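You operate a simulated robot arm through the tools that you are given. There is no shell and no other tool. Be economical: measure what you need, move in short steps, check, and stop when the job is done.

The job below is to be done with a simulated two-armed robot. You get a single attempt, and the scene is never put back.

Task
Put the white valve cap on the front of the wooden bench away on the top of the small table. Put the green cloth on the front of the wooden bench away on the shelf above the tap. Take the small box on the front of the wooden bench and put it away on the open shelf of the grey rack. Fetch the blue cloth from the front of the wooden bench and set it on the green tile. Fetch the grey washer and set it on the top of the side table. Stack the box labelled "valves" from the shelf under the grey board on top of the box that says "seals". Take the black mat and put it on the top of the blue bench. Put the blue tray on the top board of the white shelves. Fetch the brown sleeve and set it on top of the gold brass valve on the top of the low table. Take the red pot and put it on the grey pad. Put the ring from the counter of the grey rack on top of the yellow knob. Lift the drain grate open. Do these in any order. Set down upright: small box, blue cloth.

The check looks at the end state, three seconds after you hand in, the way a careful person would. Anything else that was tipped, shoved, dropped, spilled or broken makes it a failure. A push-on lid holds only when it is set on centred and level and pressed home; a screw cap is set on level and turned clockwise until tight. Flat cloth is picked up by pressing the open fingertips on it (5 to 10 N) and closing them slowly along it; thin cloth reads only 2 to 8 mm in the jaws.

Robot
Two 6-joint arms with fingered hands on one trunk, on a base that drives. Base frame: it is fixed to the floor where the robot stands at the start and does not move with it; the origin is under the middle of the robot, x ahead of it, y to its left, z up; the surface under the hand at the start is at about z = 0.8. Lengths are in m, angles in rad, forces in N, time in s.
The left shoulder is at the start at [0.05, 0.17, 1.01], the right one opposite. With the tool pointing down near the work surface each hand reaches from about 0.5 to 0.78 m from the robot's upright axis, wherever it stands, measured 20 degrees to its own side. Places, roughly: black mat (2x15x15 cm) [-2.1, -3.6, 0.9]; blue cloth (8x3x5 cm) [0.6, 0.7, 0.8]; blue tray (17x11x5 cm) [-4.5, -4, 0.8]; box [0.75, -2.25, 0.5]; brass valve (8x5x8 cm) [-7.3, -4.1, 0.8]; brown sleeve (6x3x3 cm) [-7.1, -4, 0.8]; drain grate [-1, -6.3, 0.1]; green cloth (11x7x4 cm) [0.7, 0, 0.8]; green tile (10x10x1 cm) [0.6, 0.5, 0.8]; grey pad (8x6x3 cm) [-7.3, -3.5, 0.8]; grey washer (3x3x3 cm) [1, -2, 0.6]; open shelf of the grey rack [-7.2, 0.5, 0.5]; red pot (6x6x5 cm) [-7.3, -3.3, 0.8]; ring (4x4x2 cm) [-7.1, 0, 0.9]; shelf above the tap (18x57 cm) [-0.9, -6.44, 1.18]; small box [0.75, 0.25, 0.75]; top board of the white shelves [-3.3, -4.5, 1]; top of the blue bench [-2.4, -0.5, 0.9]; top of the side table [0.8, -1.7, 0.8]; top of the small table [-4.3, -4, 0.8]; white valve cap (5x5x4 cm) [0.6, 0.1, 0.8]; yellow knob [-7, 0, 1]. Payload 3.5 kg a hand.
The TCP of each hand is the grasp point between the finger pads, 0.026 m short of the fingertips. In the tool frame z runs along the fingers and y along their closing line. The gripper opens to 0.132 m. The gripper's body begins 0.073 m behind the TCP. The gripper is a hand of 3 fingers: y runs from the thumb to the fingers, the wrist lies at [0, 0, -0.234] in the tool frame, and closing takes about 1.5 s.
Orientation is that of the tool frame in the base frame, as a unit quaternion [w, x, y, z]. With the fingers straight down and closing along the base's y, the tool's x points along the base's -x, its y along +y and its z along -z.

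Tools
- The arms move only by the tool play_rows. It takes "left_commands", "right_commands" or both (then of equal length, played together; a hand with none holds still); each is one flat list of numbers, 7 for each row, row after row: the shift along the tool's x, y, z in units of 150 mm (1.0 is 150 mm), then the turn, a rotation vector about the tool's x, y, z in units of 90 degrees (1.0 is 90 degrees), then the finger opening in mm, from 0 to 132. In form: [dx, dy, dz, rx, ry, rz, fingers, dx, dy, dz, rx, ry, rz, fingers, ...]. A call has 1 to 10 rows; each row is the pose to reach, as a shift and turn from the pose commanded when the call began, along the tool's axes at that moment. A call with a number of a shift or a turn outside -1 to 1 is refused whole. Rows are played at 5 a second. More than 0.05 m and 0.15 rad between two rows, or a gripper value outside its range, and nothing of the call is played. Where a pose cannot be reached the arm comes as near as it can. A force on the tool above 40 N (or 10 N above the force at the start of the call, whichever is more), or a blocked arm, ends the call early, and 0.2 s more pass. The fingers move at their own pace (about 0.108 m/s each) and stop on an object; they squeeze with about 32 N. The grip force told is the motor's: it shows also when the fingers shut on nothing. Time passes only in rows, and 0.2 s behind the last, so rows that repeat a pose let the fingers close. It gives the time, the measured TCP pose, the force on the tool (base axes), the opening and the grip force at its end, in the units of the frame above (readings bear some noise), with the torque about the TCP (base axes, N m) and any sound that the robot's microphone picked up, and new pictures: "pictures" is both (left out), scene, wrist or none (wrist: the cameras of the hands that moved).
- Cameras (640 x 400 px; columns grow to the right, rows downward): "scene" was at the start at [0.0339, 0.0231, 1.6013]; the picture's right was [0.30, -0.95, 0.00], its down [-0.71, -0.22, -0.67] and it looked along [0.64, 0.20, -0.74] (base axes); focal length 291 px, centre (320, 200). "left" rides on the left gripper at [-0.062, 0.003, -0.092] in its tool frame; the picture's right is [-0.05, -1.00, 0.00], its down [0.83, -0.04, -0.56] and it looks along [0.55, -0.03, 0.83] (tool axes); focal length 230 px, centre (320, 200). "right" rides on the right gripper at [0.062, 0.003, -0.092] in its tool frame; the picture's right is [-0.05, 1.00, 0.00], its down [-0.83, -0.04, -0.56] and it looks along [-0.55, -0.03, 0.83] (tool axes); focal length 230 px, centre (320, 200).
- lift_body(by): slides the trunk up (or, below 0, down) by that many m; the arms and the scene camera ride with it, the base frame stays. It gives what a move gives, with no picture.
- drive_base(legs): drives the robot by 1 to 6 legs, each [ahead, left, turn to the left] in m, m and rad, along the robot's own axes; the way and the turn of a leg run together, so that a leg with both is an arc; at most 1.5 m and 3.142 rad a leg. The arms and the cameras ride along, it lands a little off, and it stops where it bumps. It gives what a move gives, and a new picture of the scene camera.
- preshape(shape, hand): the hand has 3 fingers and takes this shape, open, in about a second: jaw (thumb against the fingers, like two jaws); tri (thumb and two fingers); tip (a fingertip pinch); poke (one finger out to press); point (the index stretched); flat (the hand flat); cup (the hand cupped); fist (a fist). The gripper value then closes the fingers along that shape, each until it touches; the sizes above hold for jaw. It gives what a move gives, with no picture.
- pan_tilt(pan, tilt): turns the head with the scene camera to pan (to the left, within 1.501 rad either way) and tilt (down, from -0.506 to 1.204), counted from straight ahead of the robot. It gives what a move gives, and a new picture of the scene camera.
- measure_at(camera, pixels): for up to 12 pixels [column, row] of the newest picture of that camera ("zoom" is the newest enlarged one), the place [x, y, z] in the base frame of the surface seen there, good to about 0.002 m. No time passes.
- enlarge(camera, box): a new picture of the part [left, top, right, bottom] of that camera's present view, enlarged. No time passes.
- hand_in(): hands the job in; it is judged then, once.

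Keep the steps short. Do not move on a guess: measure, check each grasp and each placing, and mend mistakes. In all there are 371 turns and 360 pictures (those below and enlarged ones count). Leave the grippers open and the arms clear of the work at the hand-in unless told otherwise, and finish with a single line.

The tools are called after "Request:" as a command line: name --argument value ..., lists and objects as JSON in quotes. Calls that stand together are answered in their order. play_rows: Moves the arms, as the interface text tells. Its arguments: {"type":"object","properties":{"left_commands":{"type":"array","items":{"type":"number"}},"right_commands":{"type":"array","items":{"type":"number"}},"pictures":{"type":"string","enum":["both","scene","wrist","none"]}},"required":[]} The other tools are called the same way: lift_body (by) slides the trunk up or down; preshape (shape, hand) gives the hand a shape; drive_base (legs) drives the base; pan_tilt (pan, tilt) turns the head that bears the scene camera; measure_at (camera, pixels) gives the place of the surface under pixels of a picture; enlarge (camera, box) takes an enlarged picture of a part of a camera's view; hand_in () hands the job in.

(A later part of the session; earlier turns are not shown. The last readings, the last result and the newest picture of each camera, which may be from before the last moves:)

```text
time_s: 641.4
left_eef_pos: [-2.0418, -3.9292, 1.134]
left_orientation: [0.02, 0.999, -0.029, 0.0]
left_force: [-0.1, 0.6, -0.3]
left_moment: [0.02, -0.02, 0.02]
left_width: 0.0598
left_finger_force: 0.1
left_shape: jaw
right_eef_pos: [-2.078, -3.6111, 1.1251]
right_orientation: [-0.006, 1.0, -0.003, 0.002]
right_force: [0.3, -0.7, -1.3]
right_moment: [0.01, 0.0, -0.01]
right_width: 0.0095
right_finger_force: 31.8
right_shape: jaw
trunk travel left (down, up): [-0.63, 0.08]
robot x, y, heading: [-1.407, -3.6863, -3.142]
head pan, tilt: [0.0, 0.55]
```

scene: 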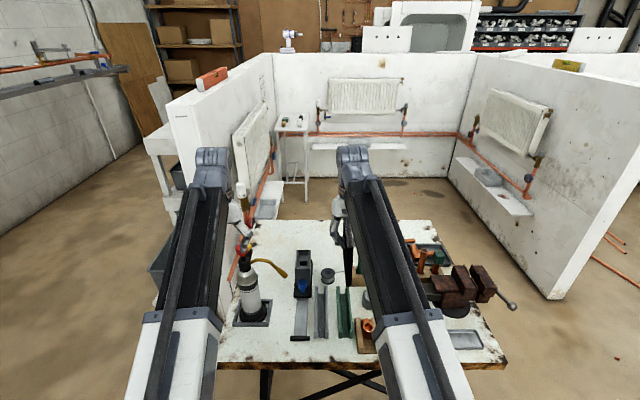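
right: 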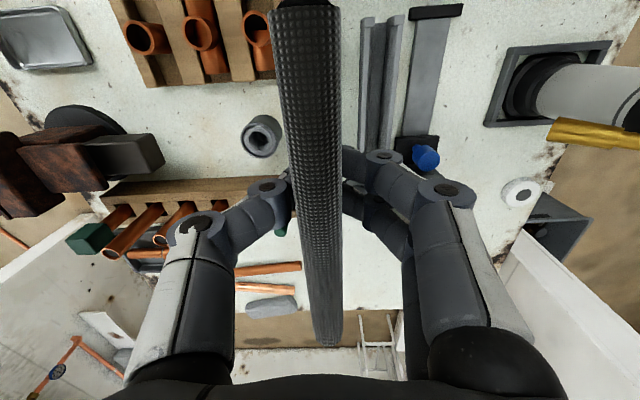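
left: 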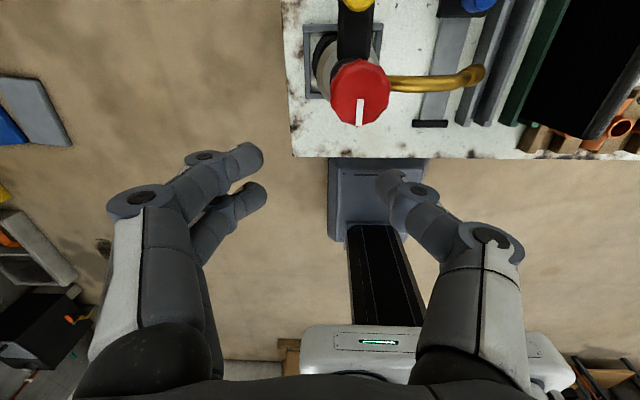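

Mat is out. Back away and drive to the blue bench.

Request:
drive_base --legs '[[-0.5, 0, 0], [0, -1.5, 0], [0, -1.4, 0]]'

Request:
pan_tilt --pan 0.0 --tilt 0.6

```text
time_s: 657.9
left_eef_pos: [-1.5742, -1.0419, 1.1331]
left_orientation: [0.021, 0.999, -0.024, 0.0]
left_force: [-0.3, -0.6, 0.8]
left_moment: [0.0, 0.01, -0.03]
left_width: 0.0595
left_finger_force: 0.1
left_shape: jaw
right_eef_pos: [-1.6126, -0.7233, 1.1241]
right_orientation: [-0.006, 1.0, 0.0, 0.001]
right_force: [0.2, -0.4, -1.0]
right_moment: [-0.02, 0.02, 0.02]
right_width: 0.0098
right_finger_force: 31.8
right_shape: jaw
trunk travel left (down, up): [-0.63, 0.08]
robot x, y, heading: [-0.9406, -0.7911, -3.128]
head pan, tilt: [0.0, 0.55]
```

scene: 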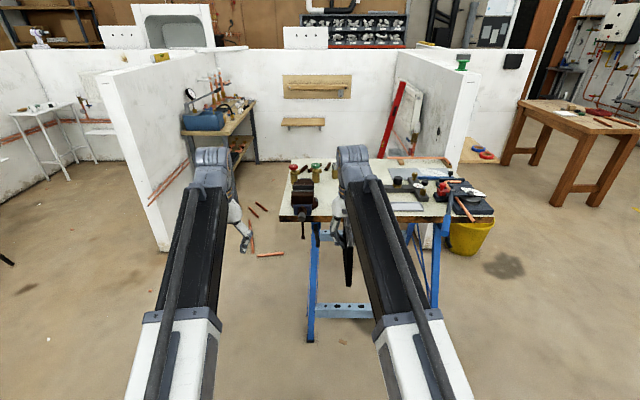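

```text
time_s: 658.5
left_eef_pos: [-1.5744, -1.0414, 1.1346]
left_orientation: [0.021, 1.0, -0.024, -0.001]
left_force: [0.3, -0.3, -0.3]
left_moment: [0.01, -0.01, 0.01]
left_width: 0.0593
left_finger_force: 0.1
left_shape: jaw
right_eef_pos: [-1.6121, -0.724, 1.1253]
right_orientation: [-0.006, 1.0, 0.001, 0.002]
right_force: [-0.5, -0.5, -2.1]
right_moment: [0.02, 0.03, 0.03]
right_width: 0.0097
right_finger_force: 32.1
right_shape: jaw
trunk travel left (down, up): [-0.63, 0.08]
robot x, y, heading: [-0.9373, -0.792, -3.131]
head pan, tilt: [0.0, 0.6]
```

scene: 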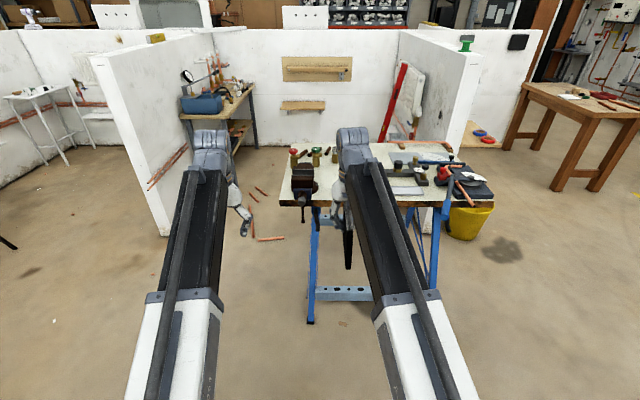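

Request:
drive_base --legs '[[0, 0.35, 0]]'

Request:
enlarge --camera "scene" --box '[360, 110, 560, 240]'

```text
time_s: 660.8
left_eef_pos: [-1.5665, -1.3923, 1.1342]
left_orientation: [0.019, 1.0, -0.023, 0.0]
left_force: [1.0, -0.1, -0.4]
left_moment: [0.01, 0.03, -0.03]
left_width: 0.0597
left_finger_force: 0.1
left_shape: jaw
right_eef_pos: [-1.6094, -1.0747, 1.1243]
right_orientation: [-0.006, 1.0, 0.002, 0.002]
right_force: [-0.4, -1.1, -1.7]
right_moment: [-0.04, -0.04, -0.04]
right_width: 0.0097
right_finger_force: 32.0
right_shape: jaw
trunk travel left (down, up): [-0.63, 0.08]
robot x, y, heading: [-0.9362, -1.1454, -3.126]
head pan, tilt: [0.0, 0.6]
```

scene: 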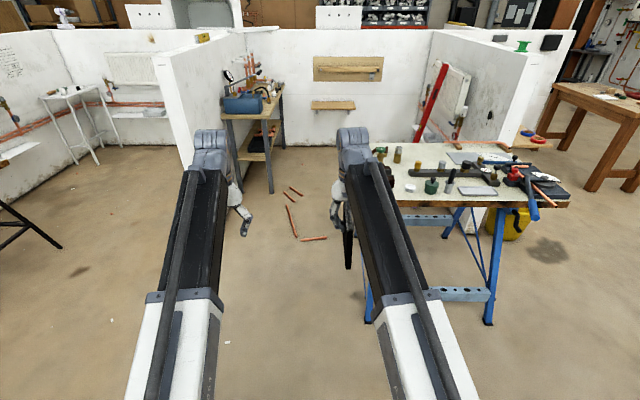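

```text
3.08 times, centred on (460, 175) of scene
```

zoom: 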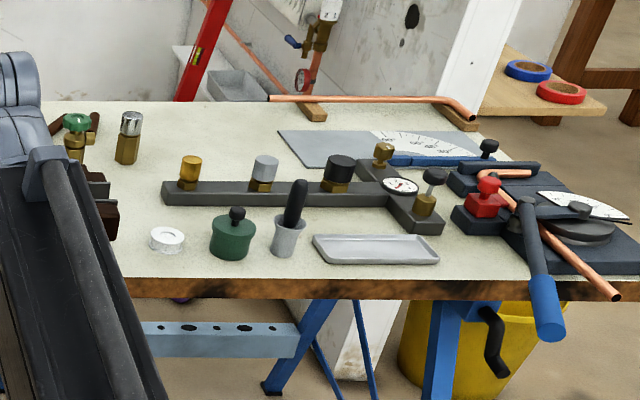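

Request:
measure_at --camera "zoom" --pixels '[[155, 115], [260, 110], [280, 135], [290, 165], [220, 165], [160, 160], [165, 190], [150, 250], [130, 290], [128, 160], [240, 180], [560, 290]]'

Request:
measure_at --camera "zoom" --pixels '[[100, 240], [145, 275], [165, 240], [128, 115], [190, 160], [265, 160], [75, 125], [300, 290], [120, 250], [190, 270], [245, 285]]'

```text
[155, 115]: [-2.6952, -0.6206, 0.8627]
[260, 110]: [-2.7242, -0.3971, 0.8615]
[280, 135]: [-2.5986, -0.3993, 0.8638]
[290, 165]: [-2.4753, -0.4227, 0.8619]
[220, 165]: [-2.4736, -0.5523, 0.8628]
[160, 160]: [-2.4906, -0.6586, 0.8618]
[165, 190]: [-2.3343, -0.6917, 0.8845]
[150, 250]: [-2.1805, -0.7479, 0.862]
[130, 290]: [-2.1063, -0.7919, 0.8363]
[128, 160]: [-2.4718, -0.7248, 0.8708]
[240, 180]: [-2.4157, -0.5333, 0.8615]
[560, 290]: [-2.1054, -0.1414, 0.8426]
```

```text
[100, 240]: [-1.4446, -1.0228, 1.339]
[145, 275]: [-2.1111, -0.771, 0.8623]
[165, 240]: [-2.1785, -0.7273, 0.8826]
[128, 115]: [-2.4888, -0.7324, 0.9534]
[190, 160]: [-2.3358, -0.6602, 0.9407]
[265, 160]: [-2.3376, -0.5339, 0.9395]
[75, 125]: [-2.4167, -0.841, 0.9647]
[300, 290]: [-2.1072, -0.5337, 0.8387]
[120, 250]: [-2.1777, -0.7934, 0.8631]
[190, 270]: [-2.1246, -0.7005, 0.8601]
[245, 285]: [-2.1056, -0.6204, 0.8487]
```

Free area on the bench: x −2.42…−2.72, y −0.40…−0.68, z 0.862 (behind the test bar). I'll bring the mat in over the bar tilted 35° nose-down and lay it there. First turn the hand here in free space.

Request:
play_rows --right_commands '[0, 0, 0, 0, 0, 0.094, 5, 0, 0, 0, 0, 0, 0.188, 5, 0, 0, 0, 0, 0, 0.282, 5, 0, 0, 0, 0, 0, 0.376, 5, 0, 0, 0, 0, 0, 0.47, 5, 0, 0, 0, 0, 0, 0.564, 5, 0, 0, 0, 0, 0, 0.658, 5, 0, 0, 0, 0, 0, 0.752, 5, 0, 0, 0, 0, 0, 0.846, 5, 0, 0, 0, 0, 0, 0.94, 5]' --pictures "none"

Request:
play_rows --right_commands '[0, 0.12, 0, 0, 0, 0.06, 5, 0, 0.24, 0, -0.09, 0, 0.06, 5, 0, 0.36, 0, -0.18, 0, 0.06, 5, 0, 0.48, 0, -0.27, 0, 0.06, 5, 0, 0.6, 0, -0.36, 0, 0.06, 5, 0, 0.72, 0, -0.45, 0, 0.06, 5, 0, 0.84, 0, -0.54, 0, 0.06, 5, 0, 0.95, 0, -0.611, 0, 0.06, 5]' --pictures "both"

```text
time_s: 663.0
left_eef_pos: [-1.5679, -1.3914, 1.1342]
left_orientation: [0.021, 1.0, -0.023, -0.001]
left_force: [-0.2, 0.0, 0.0]
left_moment: [-0.02, -0.03, 0.0]
left_width: 0.0596
left_finger_force: 0.0
left_shape: jaw
right_eef_pos: [-1.6075, -1.0738, 1.125]
right_orientation: [-0.005, 0.74, -0.673, -0.002]
right_force: [0.7, 0.7, -1.2]
right_moment: [-0.01, 0.01, -0.02]
right_width: 0.0095
right_finger_force: 31.8
right_shape: jaw
trunk travel left (down, up): [-0.63, 0.08]
robot x, y, heading: [-0.9331, -1.1409, -3.129]
head pan, tilt: [0.0, 0.6]
```

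```text
time_s: 664.8
left_eef_pos: [-1.5677, -1.3922, 1.1332]
left_orientation: [0.02, 1.0, -0.023, -0.001]
left_force: [-0.3, 0.7, 0.8]
left_moment: [0.01, -0.01, -0.06]
left_width: 0.0597
left_finger_force: 0.0
left_shape: jaw
right_eef_pos: [-1.749, -1.0883, 1.124]
right_orientation: [0.337, 0.629, -0.627, -0.313]
right_force: [0.0, -0.1, -1.7]
right_moment: [0.01, -0.08, 0.04]
right_width: 0.0094
right_finger_force: 31.5
right_shape: jaw
trunk travel left (down, up): [-0.63, 0.08]
robot x, y, heading: [-0.9363, -1.1459, -3.129]
head pan, tilt: [0.0, 0.6]
```

scene: 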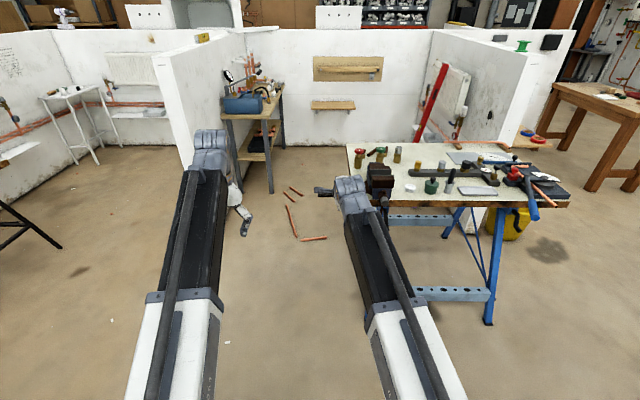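
right: 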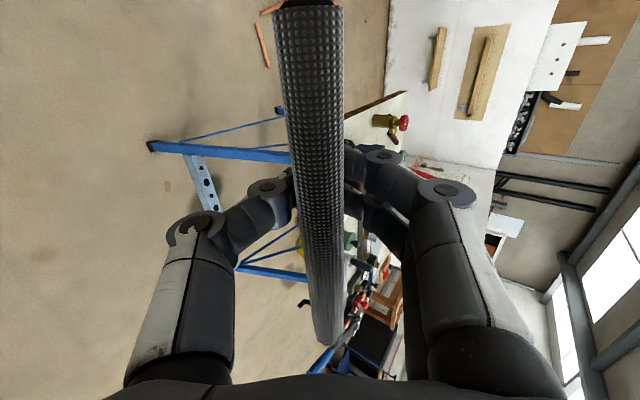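

Request:
measure_at --camera "scene" --pixels '[[367, 320], [489, 322], [445, 292], [500, 215], [320, 192], [425, 300]]'

Request:
drive_base --legs '[[0, -0.545, 0], [0.55, 0, 0]]'

```text
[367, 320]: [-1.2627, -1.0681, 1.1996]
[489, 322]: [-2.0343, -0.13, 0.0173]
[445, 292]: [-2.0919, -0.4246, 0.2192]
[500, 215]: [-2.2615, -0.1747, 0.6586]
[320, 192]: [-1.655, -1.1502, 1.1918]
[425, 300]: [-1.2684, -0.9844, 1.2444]
```

```text
time_s: 670.7
left_eef_pos: [-2.1324, -0.8555, 1.1342]
left_orientation: [0.02, 1.0, -0.022, -0.001]
left_force: [-0.3, 0.6, -0.2]
left_moment: [-0.01, 0.0, 0.0]
left_width: 0.0596
left_finger_force: 0.1
left_shape: jaw
right_eef_pos: [-2.3135, -0.5531, 1.1232]
right_orientation: [0.336, 0.628, -0.628, -0.313]
right_force: [-0.5, -0.1, -1.5]
right_moment: [-0.01, -0.04, 0.0]
right_width: 0.0098
right_finger_force: 32.0
right_shape: jaw
trunk travel left (down, up): [-0.63, 0.08]
robot x, y, heading: [-1.4959, -0.6044, -3.121]
head pan, tilt: [0.0, 0.6]
```

scene: 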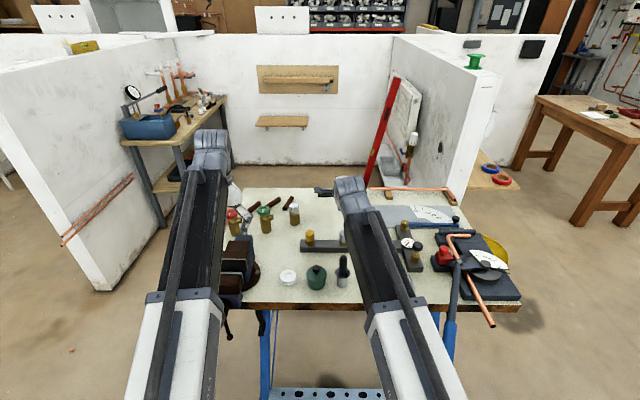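

Request:
measure_at --camera "scene" --pixels '[[288, 203], [258, 208], [293, 212], [310, 195], [325, 200], [380, 198], [395, 212], [310, 236], [333, 240], [340, 190]]'

Request:
drive_base --legs '[[0.22, 0, 0]]'

```text
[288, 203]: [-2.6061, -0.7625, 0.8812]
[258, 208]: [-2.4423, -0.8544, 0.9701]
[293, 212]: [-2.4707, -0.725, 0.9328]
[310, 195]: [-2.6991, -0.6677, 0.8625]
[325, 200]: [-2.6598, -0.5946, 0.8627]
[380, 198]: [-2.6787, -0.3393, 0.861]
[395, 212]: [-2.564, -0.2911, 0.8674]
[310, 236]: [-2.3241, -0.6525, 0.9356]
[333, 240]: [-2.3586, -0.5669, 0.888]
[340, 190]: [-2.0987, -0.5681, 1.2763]
```

```text
time_s: 672.5
left_eef_pos: [-2.3462, -0.8601, 1.1337]
left_orientation: [0.02, 1.0, -0.023, -0.002]
left_force: [-0.7, -0.4, 0.1]
left_moment: [0.01, -0.01, 0.02]
left_width: 0.0596
left_finger_force: 0.1
left_shape: jaw
right_eef_pos: [-2.5282, -0.5564, 1.1254]
right_orientation: [0.336, 0.628, -0.628, -0.313]
right_force: [-0.3, -0.3, -1.5]
right_moment: [-0.04, -0.06, -0.04]
right_width: 0.0097
right_finger_force: 32.3
right_shape: jaw
trunk travel left (down, up): [-0.63, 0.08]
robot x, y, heading: [-1.714, -0.6099, -3.131]
head pan, tilt: [0.0, 0.6]
stopped in leg 1: the robot was blocked; the commanded pose is now the measured one
```

scene: 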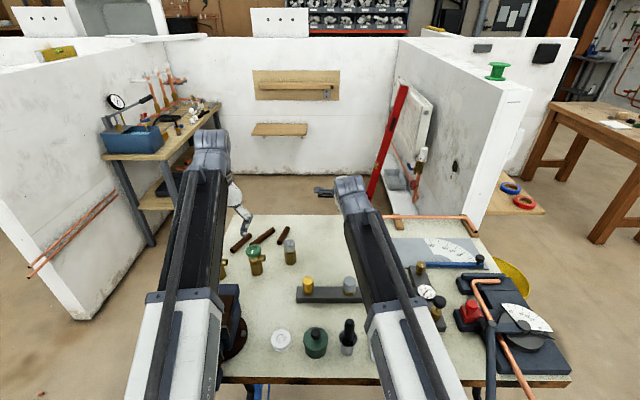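

Base just touches the bench foot; ease back 1 cm. Lower the mat 15 cm behind the test bar.

Request:
drive_base --legs '[[-0.012, 0, 0]]'

Request:
play_rows --right_commands '[-0.02, -0.14, 0.15, 0, 0, 0, 5, -0.04, -0.28, 0.3, 0, 0, 0, 5, -0.06, -0.42, 0.45, 0, 0, 0, 5, -0.08, -0.56, 0.6, 0, 0, 0, 5, -0.08, -0.7, 0.78, 0, 0, 0, 5]' --pictures "both"

```text
time_s: 673.3
left_eef_pos: [-2.3352, -0.8589, 1.1344]
left_orientation: [0.021, 1.0, -0.023, -0.002]
left_force: [0.7, -0.7, 0.2]
left_moment: [-0.02, 0.04, -0.01]
left_width: 0.0595
left_finger_force: 0.1
left_shape: jaw
right_eef_pos: [-2.5184, -0.5563, 1.1243]
right_orientation: [0.336, 0.629, -0.628, -0.313]
right_force: [0.6, 0.6, -0.7]
right_moment: [0.0, -0.05, 0.01]
right_width: 0.0096
right_finger_force: 32.0
right_shape: jaw
trunk travel left (down, up): [-0.63, 0.08]
robot x, y, heading: [-1.7018, -0.6102, -3.127]
head pan, tilt: [0.0, 0.6]
```

scene: 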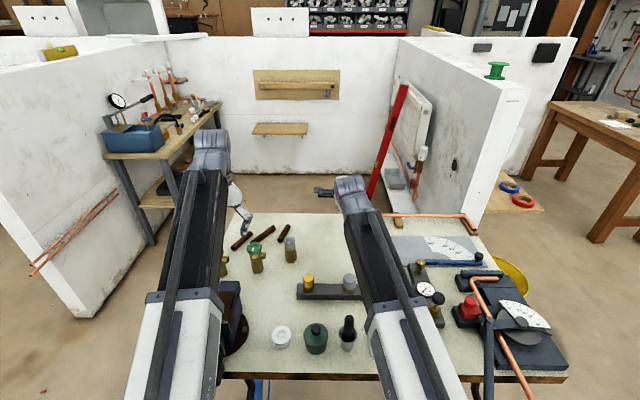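

```text
time_s: 674.5
left_eef_pos: [-2.3365, -0.8589, 1.1335]
left_orientation: [0.02, 1.0, -0.023, -0.001]
left_force: [0.0, 0.7, -0.3]
left_moment: [0.02, 0.03, 0.01]
left_width: 0.0595
left_finger_force: 0.1
left_shape: jaw
right_eef_pos: [-2.5539, -0.5477, 0.9698]
right_orientation: [0.337, 0.629, -0.627, -0.312]
right_force: [-0.1, -0.3, -1.5]
right_moment: [-0.01, -0.03, 0.02]
right_width: 0.0092
right_finger_force: 32.7
right_shape: jaw
trunk travel left (down, up): [-0.63, 0.08]
robot x, y, heading: [-1.704, -0.6099, -3.129]
head pan, tilt: [0.0, 0.6]
```

scene: 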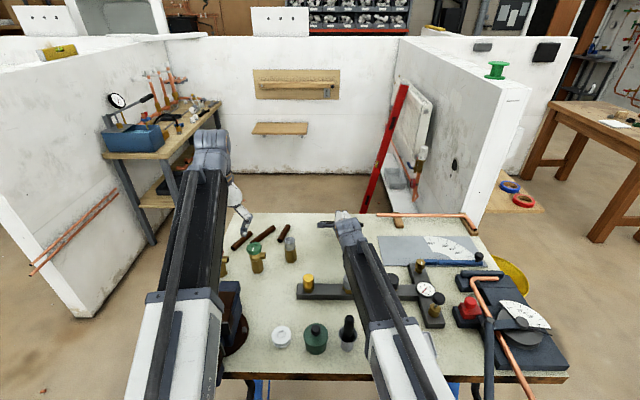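
right: 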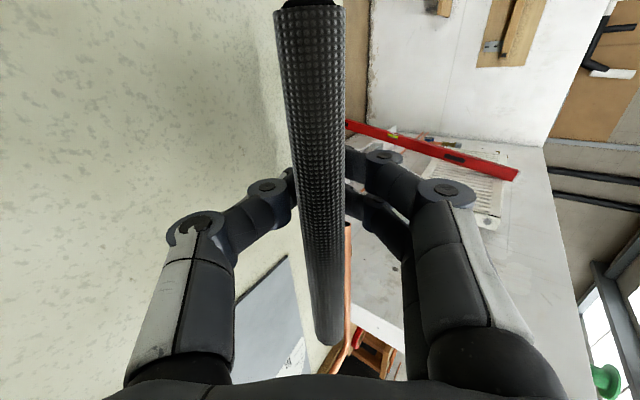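

Request:
play_rows --right_commands '[0, -0.08, 0.055, 0, 0, 0, 5, 0, -0.15, 0.105, 0, 0, 0, 5, 0, -0.2, 0.14, 0, 0, 0, 5, 0, -0.22, 0.155, 0, 0, 0, 5]' --pictures "both"

```text
time_s: 675.5
left_eef_pos: [-2.3353, -0.8604, 1.1356]
left_orientation: [0.02, 1.0, -0.022, -0.001]
left_force: [0.2, 0.0, -0.2]
left_moment: [0.02, 0.01, 0.03]
left_width: 0.0595
left_finger_force: 0.1
left_shape: jaw
right_eef_pos: [-2.5535, -0.5509, 0.9312]
right_orientation: [0.336, 0.629, -0.627, -0.313]
right_force: [2.2, -0.5, 3.1]
right_moment: [0.1, 0.13, 0.01]
right_width: 0.0098
right_finger_force: 32.2
right_shape: jaw
trunk travel left (down, up): [-0.63, 0.08]
robot x, y, heading: [-1.7018, -0.609, -3.125]
head pan, tilt: [0.0, 0.6]
```

scene: 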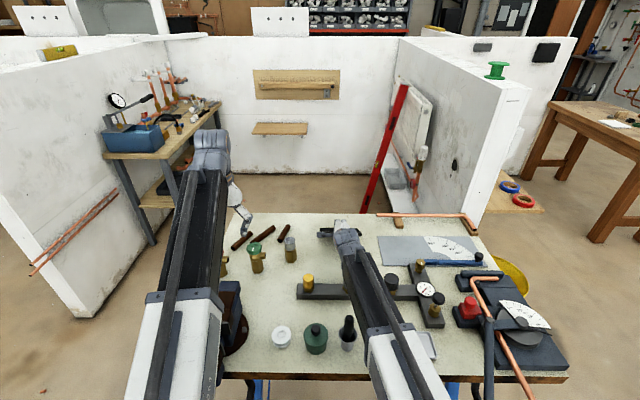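
right: 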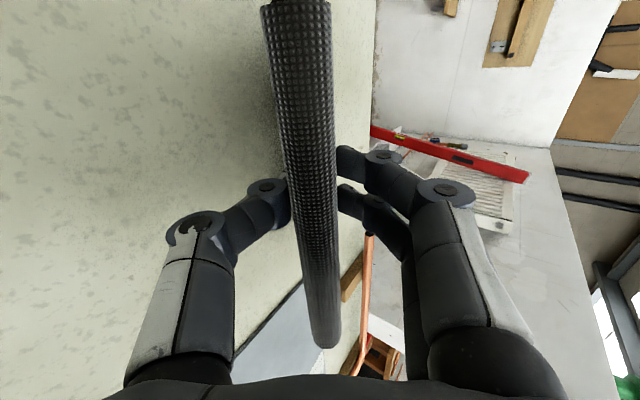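

Far edge touches. To lay it flatter: lift a little, shift 5 cm so the palm sits between two valves, pitch 15° flatter, and lower again.

Request:
play_rows --right_commands '[0, 0.14, -0.1, 0, 0, 0, 5, 0.17, 0.14, -0.1, 0, 0, 0, 5, 0.333, 0.14, -0.1, -0.06, 0, 0, 5, 0.333, 0.14, -0.1, -0.12, 0, 0, 5, 0.333, 0.14, -0.1, -0.17, 0, 0, 5, 0.333, 0.14, -0.1, -0.17, 0, 0, 5]' --pictures "both"

```text
time_s: 676.9
left_eef_pos: [-2.3367, -0.8595, 1.1339]
left_orientation: [0.02, 1.0, -0.023, 0.0]
left_force: [0.2, 0.0, 0.3]
left_moment: [0.01, -0.01, -0.03]
left_width: 0.0594
left_finger_force: 0.1
left_shape: jaw
right_eef_pos: [-2.5524, -0.5988, 0.9573]
right_orientation: [-0.418, -0.578, 0.58, 0.393]
right_force: [0.2, -0.6, -1.5]
right_moment: [-0.04, -0.07, 0.01]
right_width: 0.0098
right_finger_force: 32.0
right_shape: jaw
trunk travel left (down, up): [-0.63, 0.08]
robot x, y, heading: [-1.7037, -0.6124, -3.127]
head pan, tilt: [0.0, 0.6]
```

scene: 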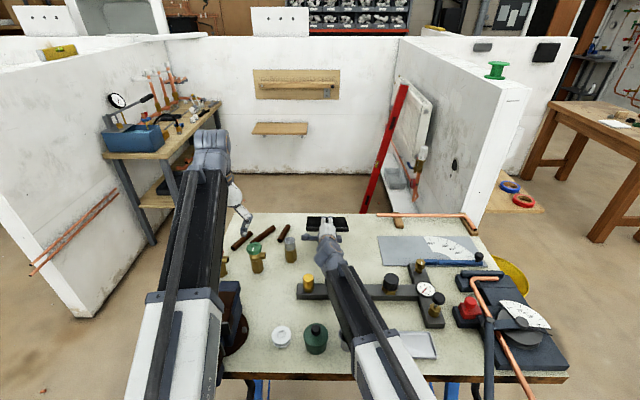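
right: 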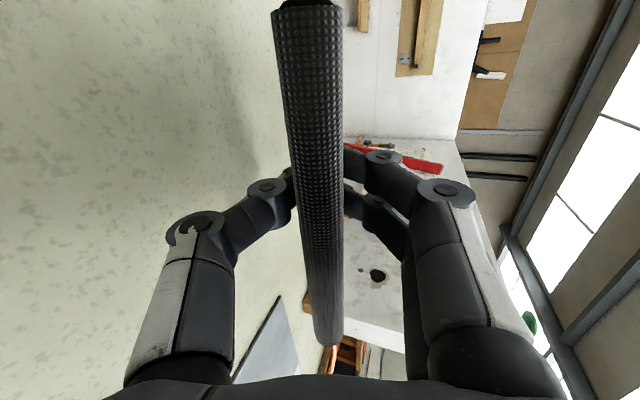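

Now 20° and the palm is between valves. Lower ~5 cm until contact.

Request:
play_rows --right_commands '[0, -0.12, 0.045, 0, 0, 0, 5, 0, -0.24, 0.09, 0, 0, 0, 5, 0, -0.3, 0.11, 0, 0, 0, 5, 0, -0.33, 0.12, 0, 0, 0, 5]' --pictures "both"

```text
time_s: 677.9
left_eef_pos: [-2.3363, -0.8597, 1.1333]
left_orientation: [0.02, 1.0, -0.022, 0.0]
left_force: [-0.8, 0.1, 0.0]
left_moment: [0.01, 0.01, -0.03]
left_width: 0.0595
left_finger_force: 0.0
left_shape: jaw
right_eef_pos: [-2.5526, -0.6008, 0.9044]
right_orientation: [-0.418, -0.578, 0.58, 0.393]
right_force: [0.7, -1.1, 1.1]
right_moment: [0.07, 0.14, 0.0]
right_width: 0.0096
right_finger_force: 31.7
right_shape: jaw
trunk travel left (down, up): [-0.63, 0.08]
robot x, y, heading: [-1.7055, -0.6092, -3.123]
head pan, tilt: [0.0, 0.6]
```

scene: 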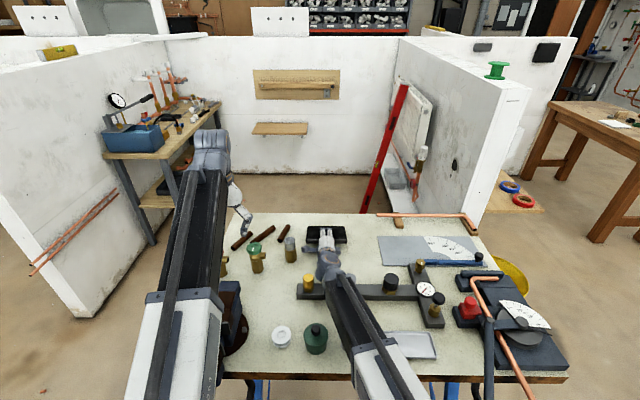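
right: 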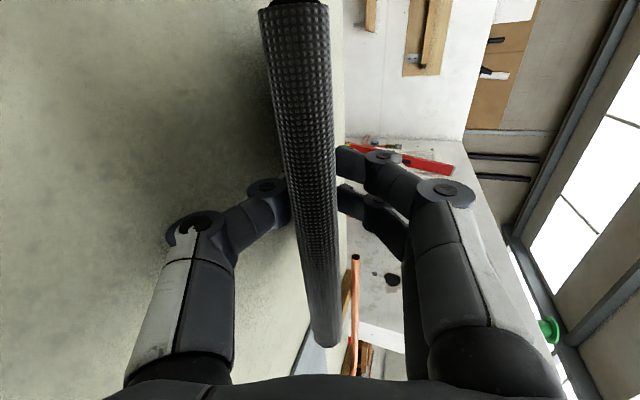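

Contact. Open (the mat rests on the thumb) and draw the hand back along its axis so the mat settles flat.

Request:
play_rows --right_commands '[0, 0, 0, 0, 0, 0, 22, 0, 0, 0, 0, 0, 0, 36, 0, 0, 0, 0, 0, 0, 36, 0, 0, -0.15, 0, 0, 0, 36, 0, 0, -0.4, 0, 0, 0, 36, 0, 0, -0.7, 0, 0, 0, 36, 0, 0, -1, 0, 0, 0, 36]' --pictures "both"

```text
time_s: 679.5
left_eef_pos: [-2.3371, -0.859, 1.1343]
left_orientation: [0.019, 1.0, -0.023, -0.001]
left_force: [-0.9, -0.8, -0.6]
left_moment: [0.01, 0.01, 0.02]
left_width: 0.0596
left_finger_force: 0.1
left_shape: jaw
right_eef_pos: [-2.4111, -0.5966, 0.957]
right_orientation: [-0.418, -0.577, 0.581, 0.394]
right_force: [0.1, 0.0, 0.6]
right_moment: [-0.01, 0.01, 0.0]
right_width: 0.0362
right_finger_force: 0.1
right_shape: jaw
trunk travel left (down, up): [-0.63, 0.08]
robot x, y, heading: [-1.7003, -0.6061, -3.126]
head pan, tilt: [0.0, 0.6]
```

scene: 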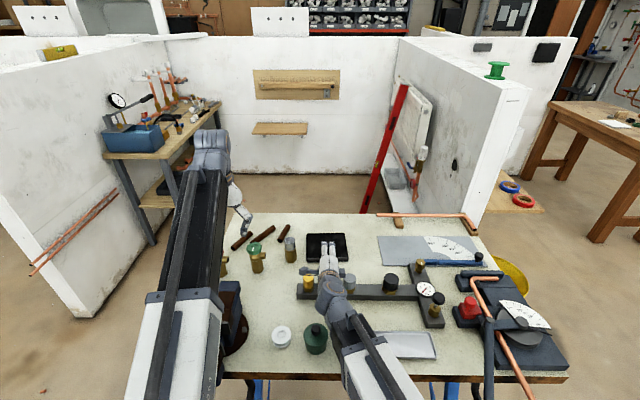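
right: 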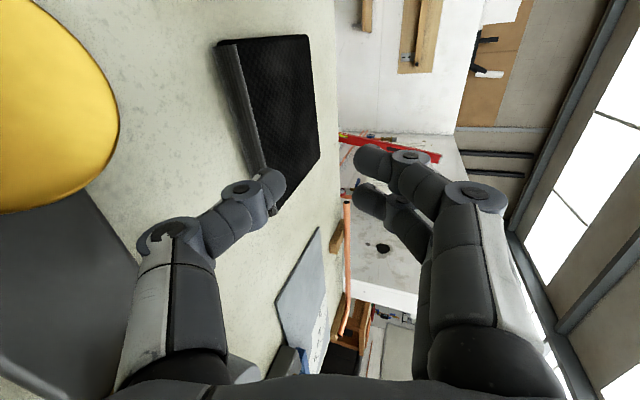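

The mat lies flat on the bench. Raise the hand straight up 12 cm, then drive back.

Request:
play_rows --right_commands '[0, 0.25, -0.09, 0, 0, 0, 36, 0, 0.5, -0.18, 0, 0, 0, 36, 0, 0.75, -0.273, 0, 0, 0, 36]' --pictures "none"

Request:
drive_base --legs '[[-0.6, 0, 0]]'

Request:
enlarge --camera "scene" --box '[240, 120, 480, 280]'

```text
time_s: 680.3
left_eef_pos: [-2.3369, -0.8598, 1.1339]
left_orientation: [0.021, 1.0, -0.022, -0.001]
left_force: [-0.5, 0.1, 0.4]
left_moment: [0.01, 0.02, -0.02]
left_width: 0.0594
left_finger_force: 0.1
left_shape: jaw
right_eef_pos: [-2.4117, -0.5921, 1.0741]
right_orientation: [-0.417, -0.579, 0.58, 0.392]
right_force: [-0.3, -0.5, 1.2]
right_moment: [-0.01, -0.02, 0.02]
right_width: 0.0361
right_finger_force: 0.1
right_shape: jaw
trunk travel left (down, up): [-0.63, 0.08]
robot x, y, heading: [-1.703, -0.6127, -3.128]
head pan, tilt: [0.0, 0.6]
```

```text
time_s: 683.7
left_eef_pos: [-1.74, -0.8486, 1.135]
left_orientation: [0.02, 0.999, -0.025, 0.0]
left_force: [-0.4, -0.9, 0.5]
left_moment: [-0.02, 0.0, -0.02]
left_width: 0.0596
left_finger_force: 0.1
left_shape: jaw
right_eef_pos: [-1.8133, -0.5812, 1.0755]
right_orientation: [-0.416, -0.577, 0.582, 0.394]
right_force: [0.3, 0.0, 0.3]
right_moment: [-0.01, -0.03, -0.01]
right_width: 0.0359
right_finger_force: 0.0
right_shape: jaw
trunk travel left (down, up): [-0.63, 0.08]
robot x, y, heading: [-1.1063, -0.5994, -3.132]
head pan, tilt: [0.0, 0.6]
```

scene: 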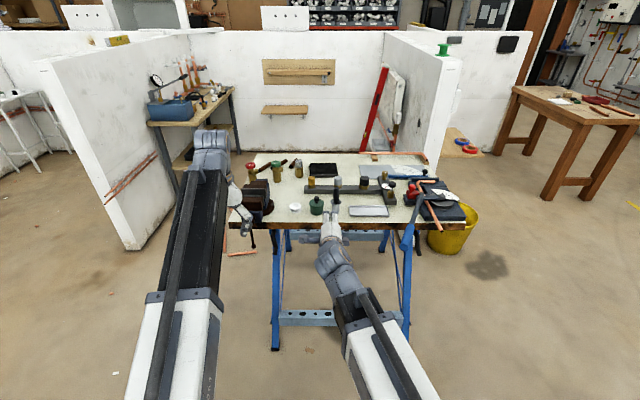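

```text
2.50 times, centred on (360, 200) of scene
```

zoom: 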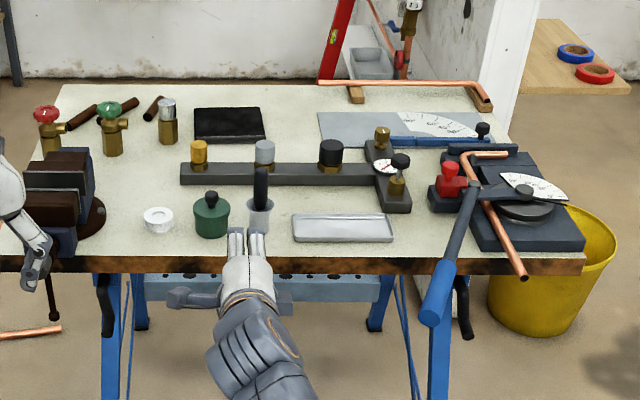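

Mat done. Last: the small box. Turn around to face +x and go to the wooden bench.

Request:
drive_base --legs '[[0, 0, 1.57], [0, 0, 1.56], [0.7, 0, 0], [0, 0.75, 0]]'

Request:
play_rows --left_commands '[-0.1, 0, 0, 0, -0.09, 0, 90, -0.2, 0, 0, 0, -0.18, 0, 110, -0.3, 0, 0, 0, -0.27, 0, 120, -0.4, 0, 0, 0, -0.36, 0, 120, -0.5, 0, 0, 0, -0.45, 0, 120, -0.6, 0, 0, 0, -0.54, 0, 120, -0.7, 0, 0, 0, -0.61, 0, 120]' --pictures "scene"

```text
time_s: 698.8
left_eef_pos: [0.2373, 0.3868, 1.1345]
left_orientation: [0.001, 0.034, 0.999, 0.019]
left_force: [0.3, 1.1, 0.5]
left_moment: [-0.02, 0.01, 0.03]
left_width: 0.0596
left_finger_force: 0.0
left_shape: jaw
right_eef_pos: [0.308, 0.1191, 1.0762]
right_orientation: [0.398, 0.586, 0.572, 0.414]
right_force: [0.0, 0.1, 0.8]
right_moment: [0.0, -0.05, 0.02]
right_width: 0.0361
right_finger_force: 0.1
right_shape: jaw
trunk travel left (down, up): [-0.63, 0.08]
robot x, y, heading: [-0.3989, 0.1502, -0.004]
head pan, tilt: [0.0, 0.6]
```

scene: 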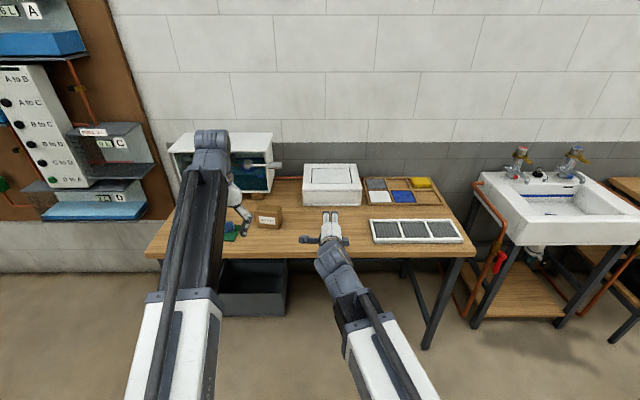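

```text
time_s: 700.4
left_eef_pos: [0.343, 0.3796, 1.133]
left_orientation: [0.462, 0.039, 0.886, 0.002]
left_force: [-0.1, -0.2, 0.4]
left_moment: [-0.02, -0.03, 0.03]
left_width: 0.1203
left_finger_force: 0.0
left_shape: jaw
right_eef_pos: [0.3081, 0.1178, 1.0749]
right_orientation: [0.398, 0.586, 0.573, 0.413]
right_force: [0.1, 0.3, 0.0]
right_moment: [0.02, -0.02, 0.03]
right_width: 0.036
right_finger_force: 0.0
right_shape: jaw
trunk travel left (down, up): [-0.63, 0.08]
robot x, y, heading: [-0.4015, 0.1487, -0.004]
head pan, tilt: [0.0, 0.6]
```

scene: 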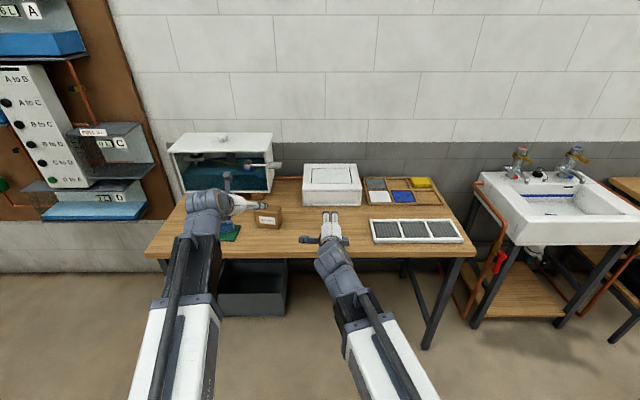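

Request:
enlarge --camera "scene" --box '[220, 190, 320, 250]'

```text
6.40 times, centred on (270, 220) of scene
```

zoom: 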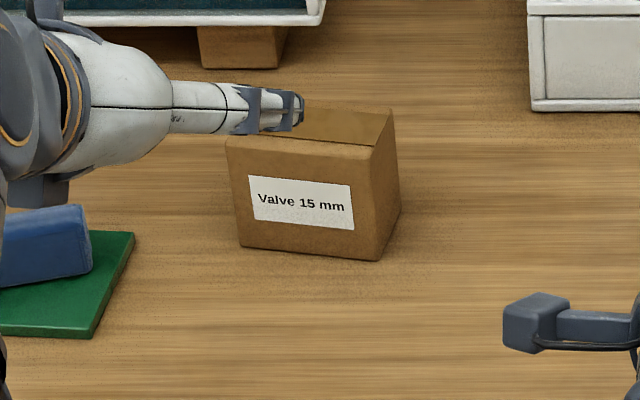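

Request:
measure_at --camera "zoom" --pixels '[[228, 142], [370, 150], [390, 112], [242, 242], [378, 257], [398, 210], [376, 155], [300, 147], [310, 250], [385, 240]]'

```text
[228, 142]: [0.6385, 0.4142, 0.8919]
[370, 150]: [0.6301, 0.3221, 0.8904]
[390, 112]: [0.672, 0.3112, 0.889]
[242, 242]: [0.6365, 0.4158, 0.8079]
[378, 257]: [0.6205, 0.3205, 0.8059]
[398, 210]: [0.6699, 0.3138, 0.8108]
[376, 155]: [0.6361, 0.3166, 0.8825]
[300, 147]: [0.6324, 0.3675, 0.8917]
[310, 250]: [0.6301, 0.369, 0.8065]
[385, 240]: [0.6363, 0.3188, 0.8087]
```

Box: 9.5 cm wide (y 0.32–0.415), front x≈0.632, z 0.80–0.892, yaw 8°. Lower the left hand, then drive up to it.

Request:
play_rows --left_commands '[0.2, -0.02, 0.14, 0, 0, 0, 125, 0.4, -0.05, 0.28, 0, 0, 0, 125, 0.6, -0.07, 0.42, 0, 0, 0, 125, 0.8, -0.09, 0.56, 0, 0, 0, 125, 0.93, -0.11, 0.65, 0, 0, 0, 125]' --pictures "none"

Request:
drive_base --legs '[[0.18, 0, -0.06]]'

Request:
enlarge --camera "left" --box '[0, 0, 640, 400]'

```text
time_s: 701.6
left_eef_pos: [0.3419, 0.3698, 0.9622]
left_orientation: [0.462, 0.038, 0.886, 0.004]
left_force: [-0.2, 0.3, 0.3]
left_moment: [-0.01, 0.02, -0.02]
left_width: 0.1249
left_finger_force: 0.1
left_shape: jaw
right_eef_pos: [0.3072, 0.1179, 1.0762]
right_orientation: [0.397, 0.586, 0.572, 0.413]
right_force: [-0.3, 0.5, -0.3]
right_moment: [-0.02, -0.01, -0.01]
right_width: 0.0358
right_finger_force: 0.0
right_shape: jaw
trunk travel left (down, up): [-0.63, 0.08]
robot x, y, heading: [-0.4, 0.1472, -0.006]
head pan, tilt: [0.0, 0.6]
```

```text
time_s: 703.1
left_eef_pos: [0.5349, 0.3182, 0.9623]
left_orientation: [0.461, 0.065, 0.885, -0.012]
left_force: [0.7, 0.1, -0.1]
left_moment: [0.02, -0.02, -0.02]
left_width: 0.1245
left_finger_force: 0.2
left_shape: jaw
right_eef_pos: [0.484, 0.0679, 1.0747]
right_orientation: [0.409, 0.604, 0.555, 0.4]
right_force: [-0.5, -0.6, 0.2]
right_moment: [0.0, -0.01, 0.01]
right_width: 0.0358
right_finger_force: 0.1
right_shape: jaw
trunk travel left (down, up): [-0.63, 0.08]
robot x, y, heading: [-0.2212, 0.1463, -0.067]
head pan, tilt: [0.0, 0.6]
```

scene: 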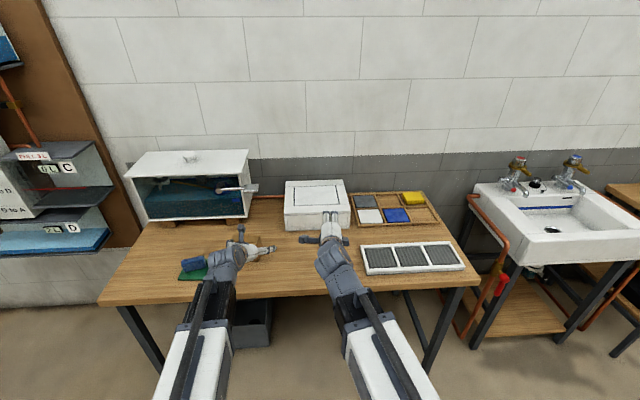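

```text
1.00 times, centred on (320, 200) of left (not enlarged: the box is as wide or as high as the picture)
```

zoom: 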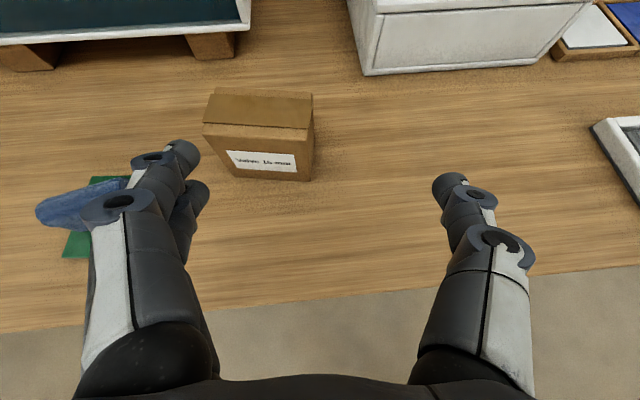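

Request:
measure_at --camera "zoom" --pixels '[[207, 125], [306, 131], [216, 92], [310, 97], [228, 170], [298, 178], [262, 110], [311, 140], [262, 128]]'

```text
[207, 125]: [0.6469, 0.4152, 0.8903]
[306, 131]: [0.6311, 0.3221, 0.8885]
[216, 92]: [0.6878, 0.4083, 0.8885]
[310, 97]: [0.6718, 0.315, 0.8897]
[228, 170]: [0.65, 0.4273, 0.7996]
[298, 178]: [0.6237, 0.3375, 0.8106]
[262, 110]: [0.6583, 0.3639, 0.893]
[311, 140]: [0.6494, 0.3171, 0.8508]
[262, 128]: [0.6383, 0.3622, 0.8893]
```

Request:
play_rows --left_commands '[0.1, 0.2, 0.08, 0, 0, 0, 125, 0.193, 0.383, 0.165, 0, 0, 0, 125, 0.193, 0.383, 0.4, 0, 0, 0, 125, 0.193, 0.383, 0.65, 0, 0, 0, 125]' --pictures "wrist"

```text
time_s: 704.1
left_eef_pos: [0.6046, 0.3696, 0.8853]
left_orientation: [0.462, 0.064, 0.885, -0.011]
left_force: [0.5, 0.0, 0.1]
left_moment: [0.02, 0.01, 0.01]
left_width: 0.1248
left_finger_force: 0.0
left_shape: jaw
right_eef_pos: [0.4851, 0.069, 1.075]
right_orientation: [0.409, 0.603, 0.555, 0.401]
right_force: [0.1, -0.1, 0.4]
right_moment: [0.01, -0.02, 0.01]
right_width: 0.036
right_finger_force: 0.0
right_shape: jaw
trunk travel left (down, up): [-0.63, 0.08]
robot x, y, heading: [-0.2237, 0.1442, -0.065]
head pan, tilt: [0.0, 0.6]
```

left: 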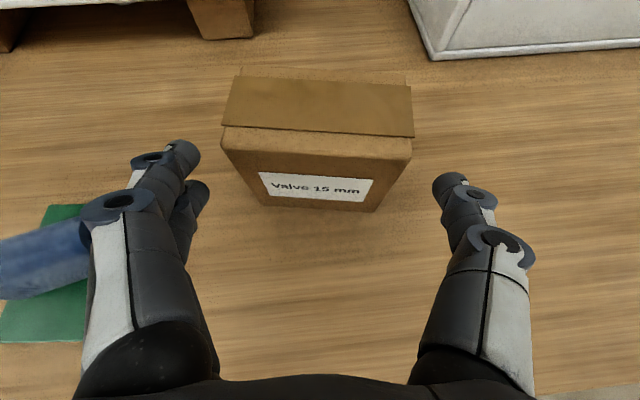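

Request:
play_rows --left_commands '[0, 0, 0.15, 0, 0, 0, 125, 0, 0, 0.3, 0, 0, 0, 125, 0, 0, 0.45, 0, 0, 0, 125]' --pictures "wrist"

```text
time_s: 704.9
left_eef_pos: [0.6575, 0.3646, 0.8461]
left_orientation: [0.461, 0.066, 0.885, -0.012]
left_force: [-0.3, 1.1, 0.0]
left_moment: [-0.02, 0.03, -0.04]
left_width: 0.1249
left_finger_force: 0.1
left_shape: jaw
right_eef_pos: [0.4834, 0.0695, 1.0761]
right_orientation: [0.41, 0.603, 0.554, 0.401]
right_force: [-1.1, 0.3, 0.1]
right_moment: [0.02, 0.01, 0.0]
right_width: 0.036
right_finger_force: 0.0
right_shape: jaw
trunk travel left (down, up): [-0.63, 0.08]
robot x, y, heading: [-0.2238, 0.1418, -0.063]
head pan, tilt: [0.0, 0.6]
```

left: 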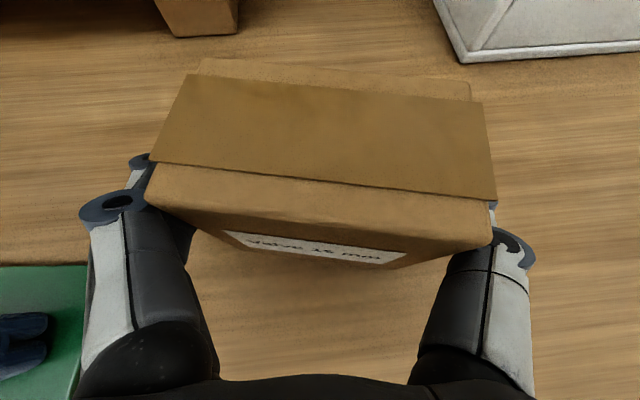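

Fingers flank the box. Close and lift.

Request:
play_rows --left_commands '[0, 0, 0, 0, 0, 0, 75, 0, 0, 0, 0, 0, 0, 75, 0, 0, 0, 0, 0, 0, 75, 0, 0, 0, 0, 0, 0, 75, -0.2, 0, -0.14, 0, 0, 0, 75, -0.45, 0, -0.3, 0, 0, 0, 75]' --pictures "wrist"

```text
time_s: 706.3
left_eef_pos: [0.6605, 0.3622, 0.9291]
left_orientation: [0.461, 0.065, 0.885, -0.011]
left_force: [-0.4, -0.5, -3.2]
left_moment: [0.0, 0.04, -0.01]
left_width: 0.094
left_finger_force: 32.0
left_shape: jaw
right_eef_pos: [0.4839, 0.069, 1.076]
right_orientation: [0.41, 0.603, 0.554, 0.401]
right_force: [0.1, 0.5, 0.1]
right_moment: [0.03, 0.02, -0.02]
right_width: 0.0362
right_finger_force: 0.1
right_shape: jaw
trunk travel left (down, up): [-0.63, 0.08]
robot x, y, heading: [-0.2194, 0.1378, -0.065]
head pan, tilt: [0.0, 0.6]
```

left: 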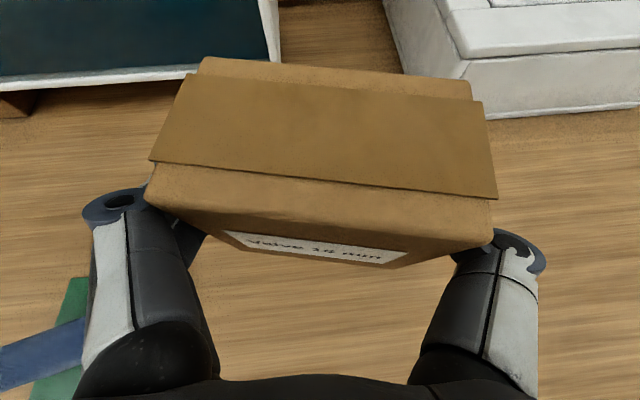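

Box held upright. Drive back and out to y≈2.6.

Request:
drive_base --legs '[[-0.8, 0, 0.065], [0, 1.3, 0], [0, 1.15, 0], [-0.2, 0, 0], [0, 0, 1.57], [0, 0, 1.57]]'

Request:
drive_base --legs '[[1.4, 0, 0], [1.4, 0, 0], [1.4, 0, 0]]'

```text
time_s: 725.7
left_eef_pos: [-0.9142, 3.4626, 0.9221]
left_orientation: [0.407, -0.364, 0.814, 0.2]
left_force: [-0.8, -14.1, -1.0]
left_moment: [0.17, 0.03, 0.19]
left_width: 0.0894
left_finger_force: 31.9
left_shape: jaw
right_eef_pos: [-0.7726, 3.1693, 1.0767]
right_orientation: [0.166, 0.262, 0.776, 0.549]
right_force: [-0.4, 0.2, 0.2]
right_moment: [-0.03, 0.02, -0.01]
right_width: 0.0362
right_finger_force: 0.1
right_shape: jaw
trunk travel left (down, up): [-0.63, 0.08]
robot x, y, heading: [-1.2171, 2.6141, 0.934]
head pan, tilt: [0.0, 0.6]
stopped in leg 5: the force on the tool passed its limit at 58 N (the readings are from after the stop); the commanded pose is now the measured one
```

scene: 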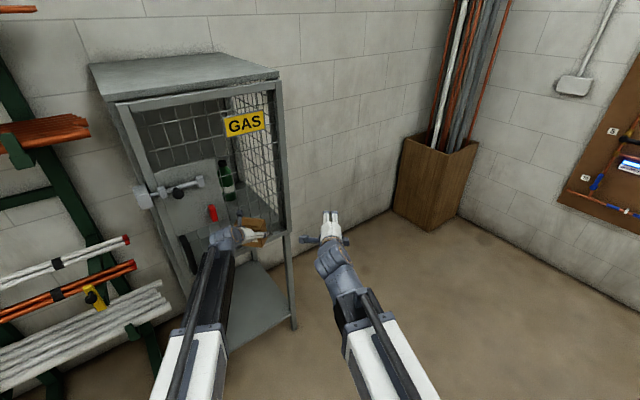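

```text
time_s: 726.6
left_eef_pos: [-0.9104, 3.4636, 0.9185]
left_orientation: [0.403, -0.363, 0.817, 0.194]
left_force: [-0.3, -10.3, -1.1]
left_moment: [0.3, 0.04, 0.1]
left_width: 0.0901
left_finger_force: 32.0
left_shape: jaw
right_eef_pos: [-0.7681, 3.1733, 1.0749]
right_orientation: [0.166, 0.263, 0.776, 0.548]
right_force: [-0.6, 0.5, 0.2]
right_moment: [-0.01, -0.02, 0.0]
right_width: 0.0361
right_finger_force: 0.0
right_shape: jaw
trunk travel left (down, up): [-0.63, 0.08]
robot x, y, heading: [-1.2064, 2.6219, 0.94]
head pan, tilt: [0.0, 0.6]
stopped in leg 1: the force on the tool passed its limit at 48 N (the readings are from after the stop); the commanded pose is now the measured one
```

scene: 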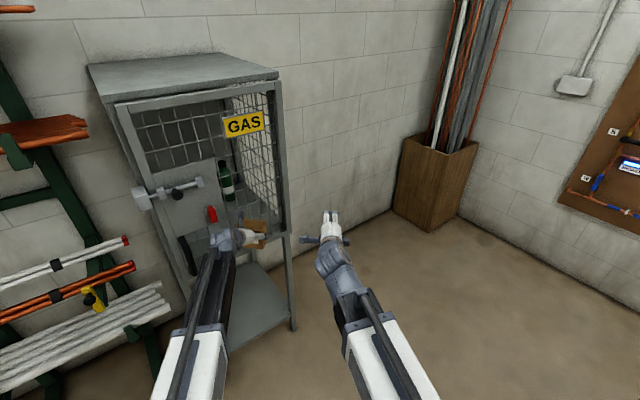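

The box bumped the gas cabinet. Back off straight, then check the grip.

Request:
drive_base --legs '[[-0.6, 0, 0]]'

Request:
enlarge --camera "left" --box '[0, 0, 640, 400]'

```text
time_s: 730.0
left_eef_pos: [-1.264, 2.9777, 0.9186]
left_orientation: [0.403, -0.363, 0.817, 0.195]
left_force: [-0.6, -0.6, -2.6]
left_moment: [-0.04, 0.02, 0.0]
left_width: 0.0921
left_finger_force: 31.2
left_shape: jaw
right_eef_pos: [-1.1235, 2.6876, 1.0747]
right_orientation: [0.167, 0.264, 0.776, 0.548]
right_force: [0.3, 1.0, -0.5]
right_moment: [-0.01, 0.0, 0.0]
right_width: 0.0357
right_finger_force: 0.1
right_shape: jaw
trunk travel left (down, up): [-0.63, 0.08]
robot x, y, heading: [-1.5627, 2.1324, 0.935]
head pan, tilt: [0.0, 0.6]
```

scene: 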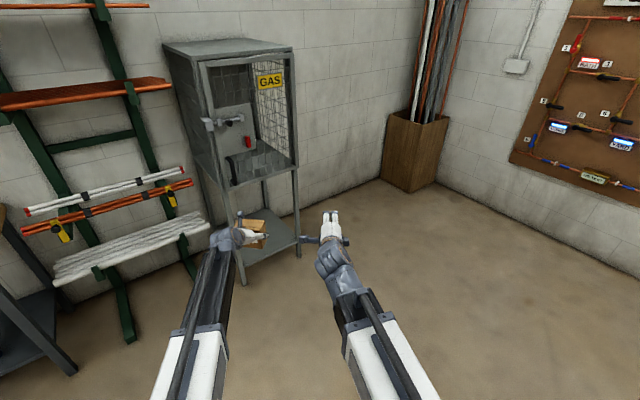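

```text
1.00 times, centred on (320, 200) of left (not enlarged: the box is as wide or as high as the picture)
```

zoom: 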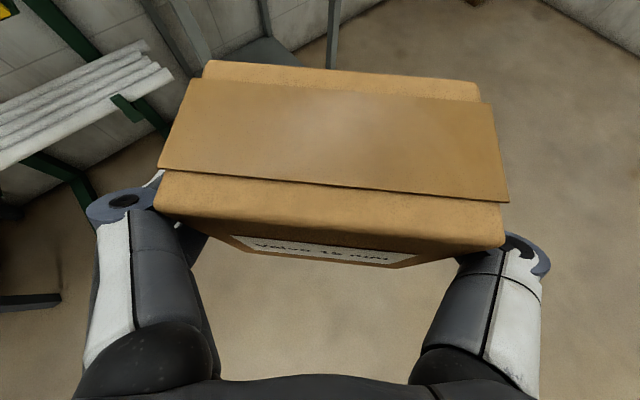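

Grip is fine. I check the cabinet for damage.

Request:
enlarge --camera "scene" --box '[150, 30, 310, 260]'

```text
1.74 times, centred on (230, 145) of scene
```

zoom: 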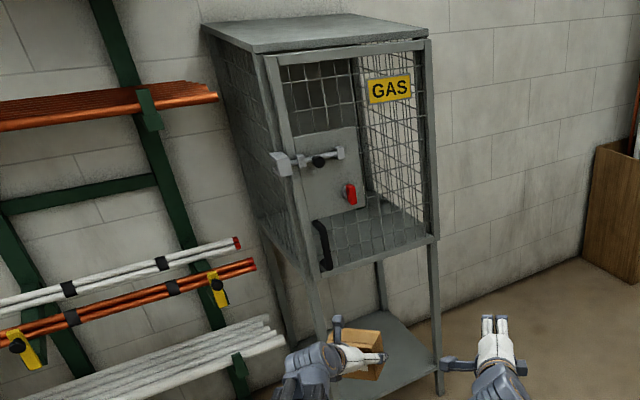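

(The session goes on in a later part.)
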